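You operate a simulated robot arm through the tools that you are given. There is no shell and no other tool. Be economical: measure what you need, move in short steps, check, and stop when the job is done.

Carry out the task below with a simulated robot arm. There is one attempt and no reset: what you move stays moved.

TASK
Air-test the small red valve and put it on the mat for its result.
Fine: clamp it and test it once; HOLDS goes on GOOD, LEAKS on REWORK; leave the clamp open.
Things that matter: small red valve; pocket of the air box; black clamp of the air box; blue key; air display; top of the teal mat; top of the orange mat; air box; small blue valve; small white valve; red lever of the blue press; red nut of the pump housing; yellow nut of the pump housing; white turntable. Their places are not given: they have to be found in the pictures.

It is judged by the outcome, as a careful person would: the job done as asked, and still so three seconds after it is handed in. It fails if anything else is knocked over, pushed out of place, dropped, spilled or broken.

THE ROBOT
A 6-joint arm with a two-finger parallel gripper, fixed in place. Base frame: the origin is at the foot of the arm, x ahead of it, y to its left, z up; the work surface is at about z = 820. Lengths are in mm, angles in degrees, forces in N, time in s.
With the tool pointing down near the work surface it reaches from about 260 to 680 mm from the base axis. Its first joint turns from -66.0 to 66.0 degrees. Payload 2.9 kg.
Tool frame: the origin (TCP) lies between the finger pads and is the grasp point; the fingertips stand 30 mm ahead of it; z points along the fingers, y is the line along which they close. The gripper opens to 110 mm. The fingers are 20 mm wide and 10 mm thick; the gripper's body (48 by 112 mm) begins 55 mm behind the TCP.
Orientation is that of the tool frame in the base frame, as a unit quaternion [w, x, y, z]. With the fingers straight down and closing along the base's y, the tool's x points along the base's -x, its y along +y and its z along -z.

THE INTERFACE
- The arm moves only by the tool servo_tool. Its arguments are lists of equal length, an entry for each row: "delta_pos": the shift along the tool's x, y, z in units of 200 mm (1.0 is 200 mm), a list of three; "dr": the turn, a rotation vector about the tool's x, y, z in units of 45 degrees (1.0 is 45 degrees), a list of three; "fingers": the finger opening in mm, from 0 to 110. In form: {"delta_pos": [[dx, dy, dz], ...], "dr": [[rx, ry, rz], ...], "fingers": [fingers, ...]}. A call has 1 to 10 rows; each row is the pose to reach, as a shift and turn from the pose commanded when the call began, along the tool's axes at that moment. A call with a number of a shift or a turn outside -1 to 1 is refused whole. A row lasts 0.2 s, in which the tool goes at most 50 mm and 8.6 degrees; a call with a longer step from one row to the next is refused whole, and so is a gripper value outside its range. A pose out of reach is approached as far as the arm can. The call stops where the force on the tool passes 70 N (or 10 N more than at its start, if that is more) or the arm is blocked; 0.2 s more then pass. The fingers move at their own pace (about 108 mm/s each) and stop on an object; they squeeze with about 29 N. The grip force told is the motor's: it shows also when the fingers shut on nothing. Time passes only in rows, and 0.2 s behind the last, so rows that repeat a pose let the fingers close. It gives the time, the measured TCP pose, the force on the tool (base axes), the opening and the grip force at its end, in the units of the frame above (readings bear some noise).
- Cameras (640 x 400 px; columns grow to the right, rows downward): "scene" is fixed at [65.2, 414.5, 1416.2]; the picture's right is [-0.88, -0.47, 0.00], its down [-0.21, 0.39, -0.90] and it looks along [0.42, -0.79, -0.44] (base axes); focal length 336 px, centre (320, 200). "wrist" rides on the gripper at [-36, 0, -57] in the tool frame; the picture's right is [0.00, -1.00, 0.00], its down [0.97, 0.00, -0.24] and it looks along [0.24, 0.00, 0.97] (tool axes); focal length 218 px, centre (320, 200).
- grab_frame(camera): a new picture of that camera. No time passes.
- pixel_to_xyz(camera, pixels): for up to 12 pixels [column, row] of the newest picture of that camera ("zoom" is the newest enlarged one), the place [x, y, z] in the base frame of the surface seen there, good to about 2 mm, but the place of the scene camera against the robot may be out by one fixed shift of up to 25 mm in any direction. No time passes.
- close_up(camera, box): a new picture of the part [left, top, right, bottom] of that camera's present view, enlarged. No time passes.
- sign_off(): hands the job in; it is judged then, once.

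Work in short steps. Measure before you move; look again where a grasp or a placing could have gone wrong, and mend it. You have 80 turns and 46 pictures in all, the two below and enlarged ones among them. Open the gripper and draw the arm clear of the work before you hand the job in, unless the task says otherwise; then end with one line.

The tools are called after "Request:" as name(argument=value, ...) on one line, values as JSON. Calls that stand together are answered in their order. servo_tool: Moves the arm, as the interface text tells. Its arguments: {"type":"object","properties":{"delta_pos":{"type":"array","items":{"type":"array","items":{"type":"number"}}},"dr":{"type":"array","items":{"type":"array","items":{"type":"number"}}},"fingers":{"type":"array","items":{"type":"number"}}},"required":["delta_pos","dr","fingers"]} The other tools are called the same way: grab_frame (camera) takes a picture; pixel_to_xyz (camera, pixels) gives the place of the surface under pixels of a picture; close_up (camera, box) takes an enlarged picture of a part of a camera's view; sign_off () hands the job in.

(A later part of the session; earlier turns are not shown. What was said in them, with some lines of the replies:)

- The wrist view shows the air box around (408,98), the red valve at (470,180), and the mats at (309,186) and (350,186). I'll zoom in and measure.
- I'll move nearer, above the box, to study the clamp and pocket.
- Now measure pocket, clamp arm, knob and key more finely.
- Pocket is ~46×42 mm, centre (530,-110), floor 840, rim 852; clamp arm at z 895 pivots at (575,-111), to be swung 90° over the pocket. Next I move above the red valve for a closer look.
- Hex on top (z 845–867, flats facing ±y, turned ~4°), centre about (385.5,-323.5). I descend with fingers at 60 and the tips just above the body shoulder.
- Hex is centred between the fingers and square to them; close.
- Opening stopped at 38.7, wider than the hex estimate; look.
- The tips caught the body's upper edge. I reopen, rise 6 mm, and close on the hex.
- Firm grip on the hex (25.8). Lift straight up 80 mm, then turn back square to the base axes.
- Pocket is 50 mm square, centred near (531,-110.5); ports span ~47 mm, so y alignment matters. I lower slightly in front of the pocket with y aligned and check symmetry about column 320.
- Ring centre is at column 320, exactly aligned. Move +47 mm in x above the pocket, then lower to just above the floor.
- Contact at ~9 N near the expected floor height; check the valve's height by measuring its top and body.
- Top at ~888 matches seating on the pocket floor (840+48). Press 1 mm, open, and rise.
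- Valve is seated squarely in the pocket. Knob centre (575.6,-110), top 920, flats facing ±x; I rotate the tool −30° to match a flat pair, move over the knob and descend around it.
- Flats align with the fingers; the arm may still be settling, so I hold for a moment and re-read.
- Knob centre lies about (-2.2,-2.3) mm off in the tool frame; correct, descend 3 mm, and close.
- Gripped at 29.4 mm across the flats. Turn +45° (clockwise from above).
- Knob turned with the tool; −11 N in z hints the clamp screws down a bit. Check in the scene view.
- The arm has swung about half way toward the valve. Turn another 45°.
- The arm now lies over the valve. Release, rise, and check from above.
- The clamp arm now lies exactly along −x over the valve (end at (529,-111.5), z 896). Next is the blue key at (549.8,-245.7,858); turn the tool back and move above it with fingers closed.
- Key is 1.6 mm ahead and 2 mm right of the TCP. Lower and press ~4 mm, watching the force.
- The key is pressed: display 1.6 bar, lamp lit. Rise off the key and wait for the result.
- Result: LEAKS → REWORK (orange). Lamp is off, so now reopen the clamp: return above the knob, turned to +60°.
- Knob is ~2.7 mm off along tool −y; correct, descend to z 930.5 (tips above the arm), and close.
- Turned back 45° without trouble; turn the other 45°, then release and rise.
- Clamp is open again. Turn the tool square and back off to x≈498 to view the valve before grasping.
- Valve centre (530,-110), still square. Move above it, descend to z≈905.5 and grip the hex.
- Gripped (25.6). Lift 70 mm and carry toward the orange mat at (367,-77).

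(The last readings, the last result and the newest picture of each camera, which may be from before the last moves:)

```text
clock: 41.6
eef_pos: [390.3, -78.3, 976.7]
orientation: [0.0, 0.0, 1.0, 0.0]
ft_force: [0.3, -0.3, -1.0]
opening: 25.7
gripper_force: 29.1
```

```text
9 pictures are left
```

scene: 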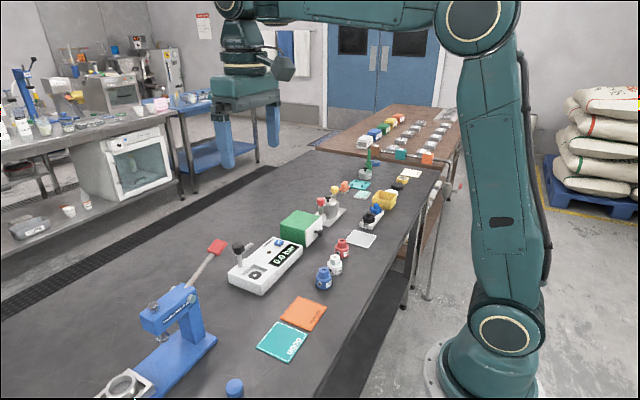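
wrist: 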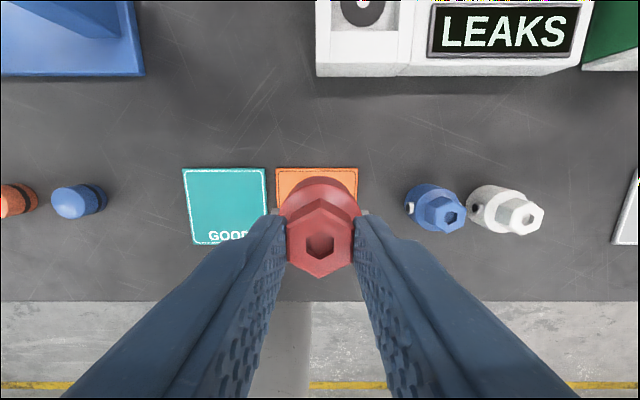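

Mat centre computes to about (368,-76). Shift and lower until it touches (TCP ≈ 890), gently.

Request:
servo_tool(delta_pos=[[0.11, 0.011, 0], [0.11, 0.011, 0.2], [0.11, 0.011, 0.35], [0.11, 0.011, 0.41], [0.11, 0.011, 0.425], [0.11, 0.011, 0.433], [0.11, 0.011, 0.433]], dr=[[0, 0, 0], [0, 0, 0], [0, 0, 0], [0, 0, 0], [0, 0, 0], [0, 0, 0], [0, 0, 0]], fingers=[10, 10, 10, 10, 10, 10, 10])

Request:
close_up(camera="scene", box=[240, 260, 360, 370])

```text
clock: 43.2
eef_pos: [367.8, -74.7, 890.8]
orientation: [0.0, 0.0, 1.0, 0.0]
ft_force: [-0.8, 0.4, -1.6]
opening: 25.7
gripper_force: 28.9
```

```text
3.64 times, centred on (300, 315) of scene
```

zoom: 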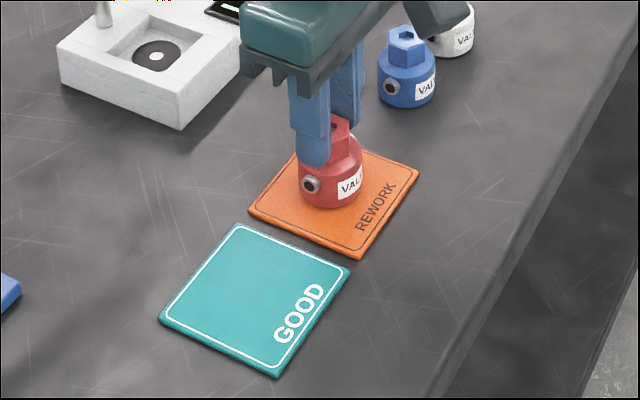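

No contact force yet; lower further in 1 mm steps.

Request:
servo_tool(delta_pos=[[0, 0, 0.005], [0, 0, 0.01], [0, 0, 0.01]], dr=[[0, 0, 0], [0, 0, 0], [0, 0, 0]], fingers=[10, 10, 10])

```text
clock: 44.0
eef_pos: [367.5, -75.9, 889.5]
orientation: [-0.001, 0.001, 1.0, 0.0]
ft_force: [-0.5, -0.6, -1.1]
opening: 25.7
gripper_force: 29.3
```

Request:
servo_tool(delta_pos=[[0, 0, 0.005], [0, 0, 0.01], [0, 0, 0.01]], dr=[[0, 0, 0], [0, 0, 0], [0, 0, 0]], fingers=[10, 10, 10])

```text
clock: 44.8
eef_pos: [368.1, -73.9, 886.7]
orientation: [0.001, 0.0, 1.0, 0.0]
ft_force: [-3.8, 2.1, 23.0]
opening: 25.7
gripper_force: 29.1
```

Contact (23 N): the valve is on the mat. Ease up 1 mm, open, and withdraw upward.

Request:
servo_tool(delta_pos=[[0, 0, -0.005], [0, 0, -0.005], [0, 0, -0.005], [0, 0, -0.1], [0, 0, -0.3], [0, 0, -0.5], [0, 0, -0.6], [0, 0, -0.6]], dr=[[0, 0, 0], [0, 0, 0], [0, 0, 0], [0, 0, 0], [0, 0, 0], [0, 0, 0], [0, 0, 0], [0, 0, 0]], fingers=[10, 55, 55, 55, 55, 55, 55, 55])

Request:
grab_frame(camera="wrist")

Request:
grab_frame(camera="scene")

```text
clock: 46.6
eef_pos: [367.1, -74.6, 1005.1]
orientation: [0.0, 0.0, 1.0, 0.0]
ft_force: [-0.6, -0.3, 0.3]
opening: 55.3
gripper_force: 0.0
```

```text
7 pictures are left
```

wrist: 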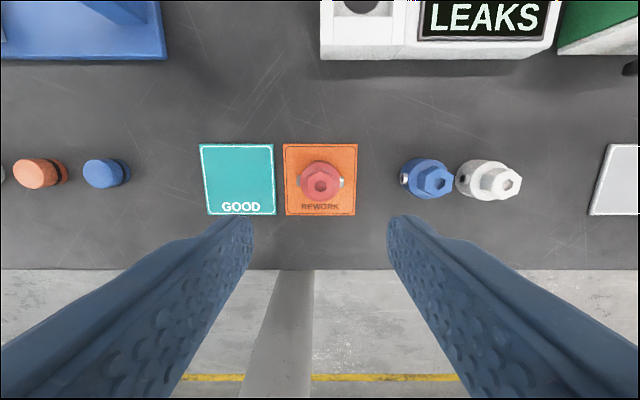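

```text
6 pictures are left
```

scene: 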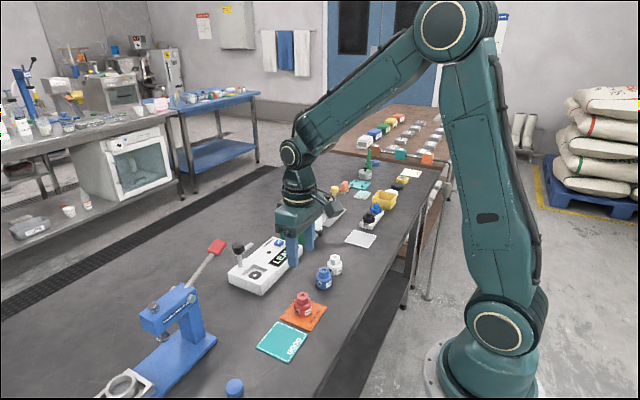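

The red valve stands upright on the orange mat, the clamp is open, nothing else has moved, and the arm is clear. Handing in.

Request:
sign_off()

```text
The job is handed in.
```

The small red valve was clamped and tested once and read LEAKS, so it now stands on the orange REWORK mat; the clamp is open and the arm is clear.
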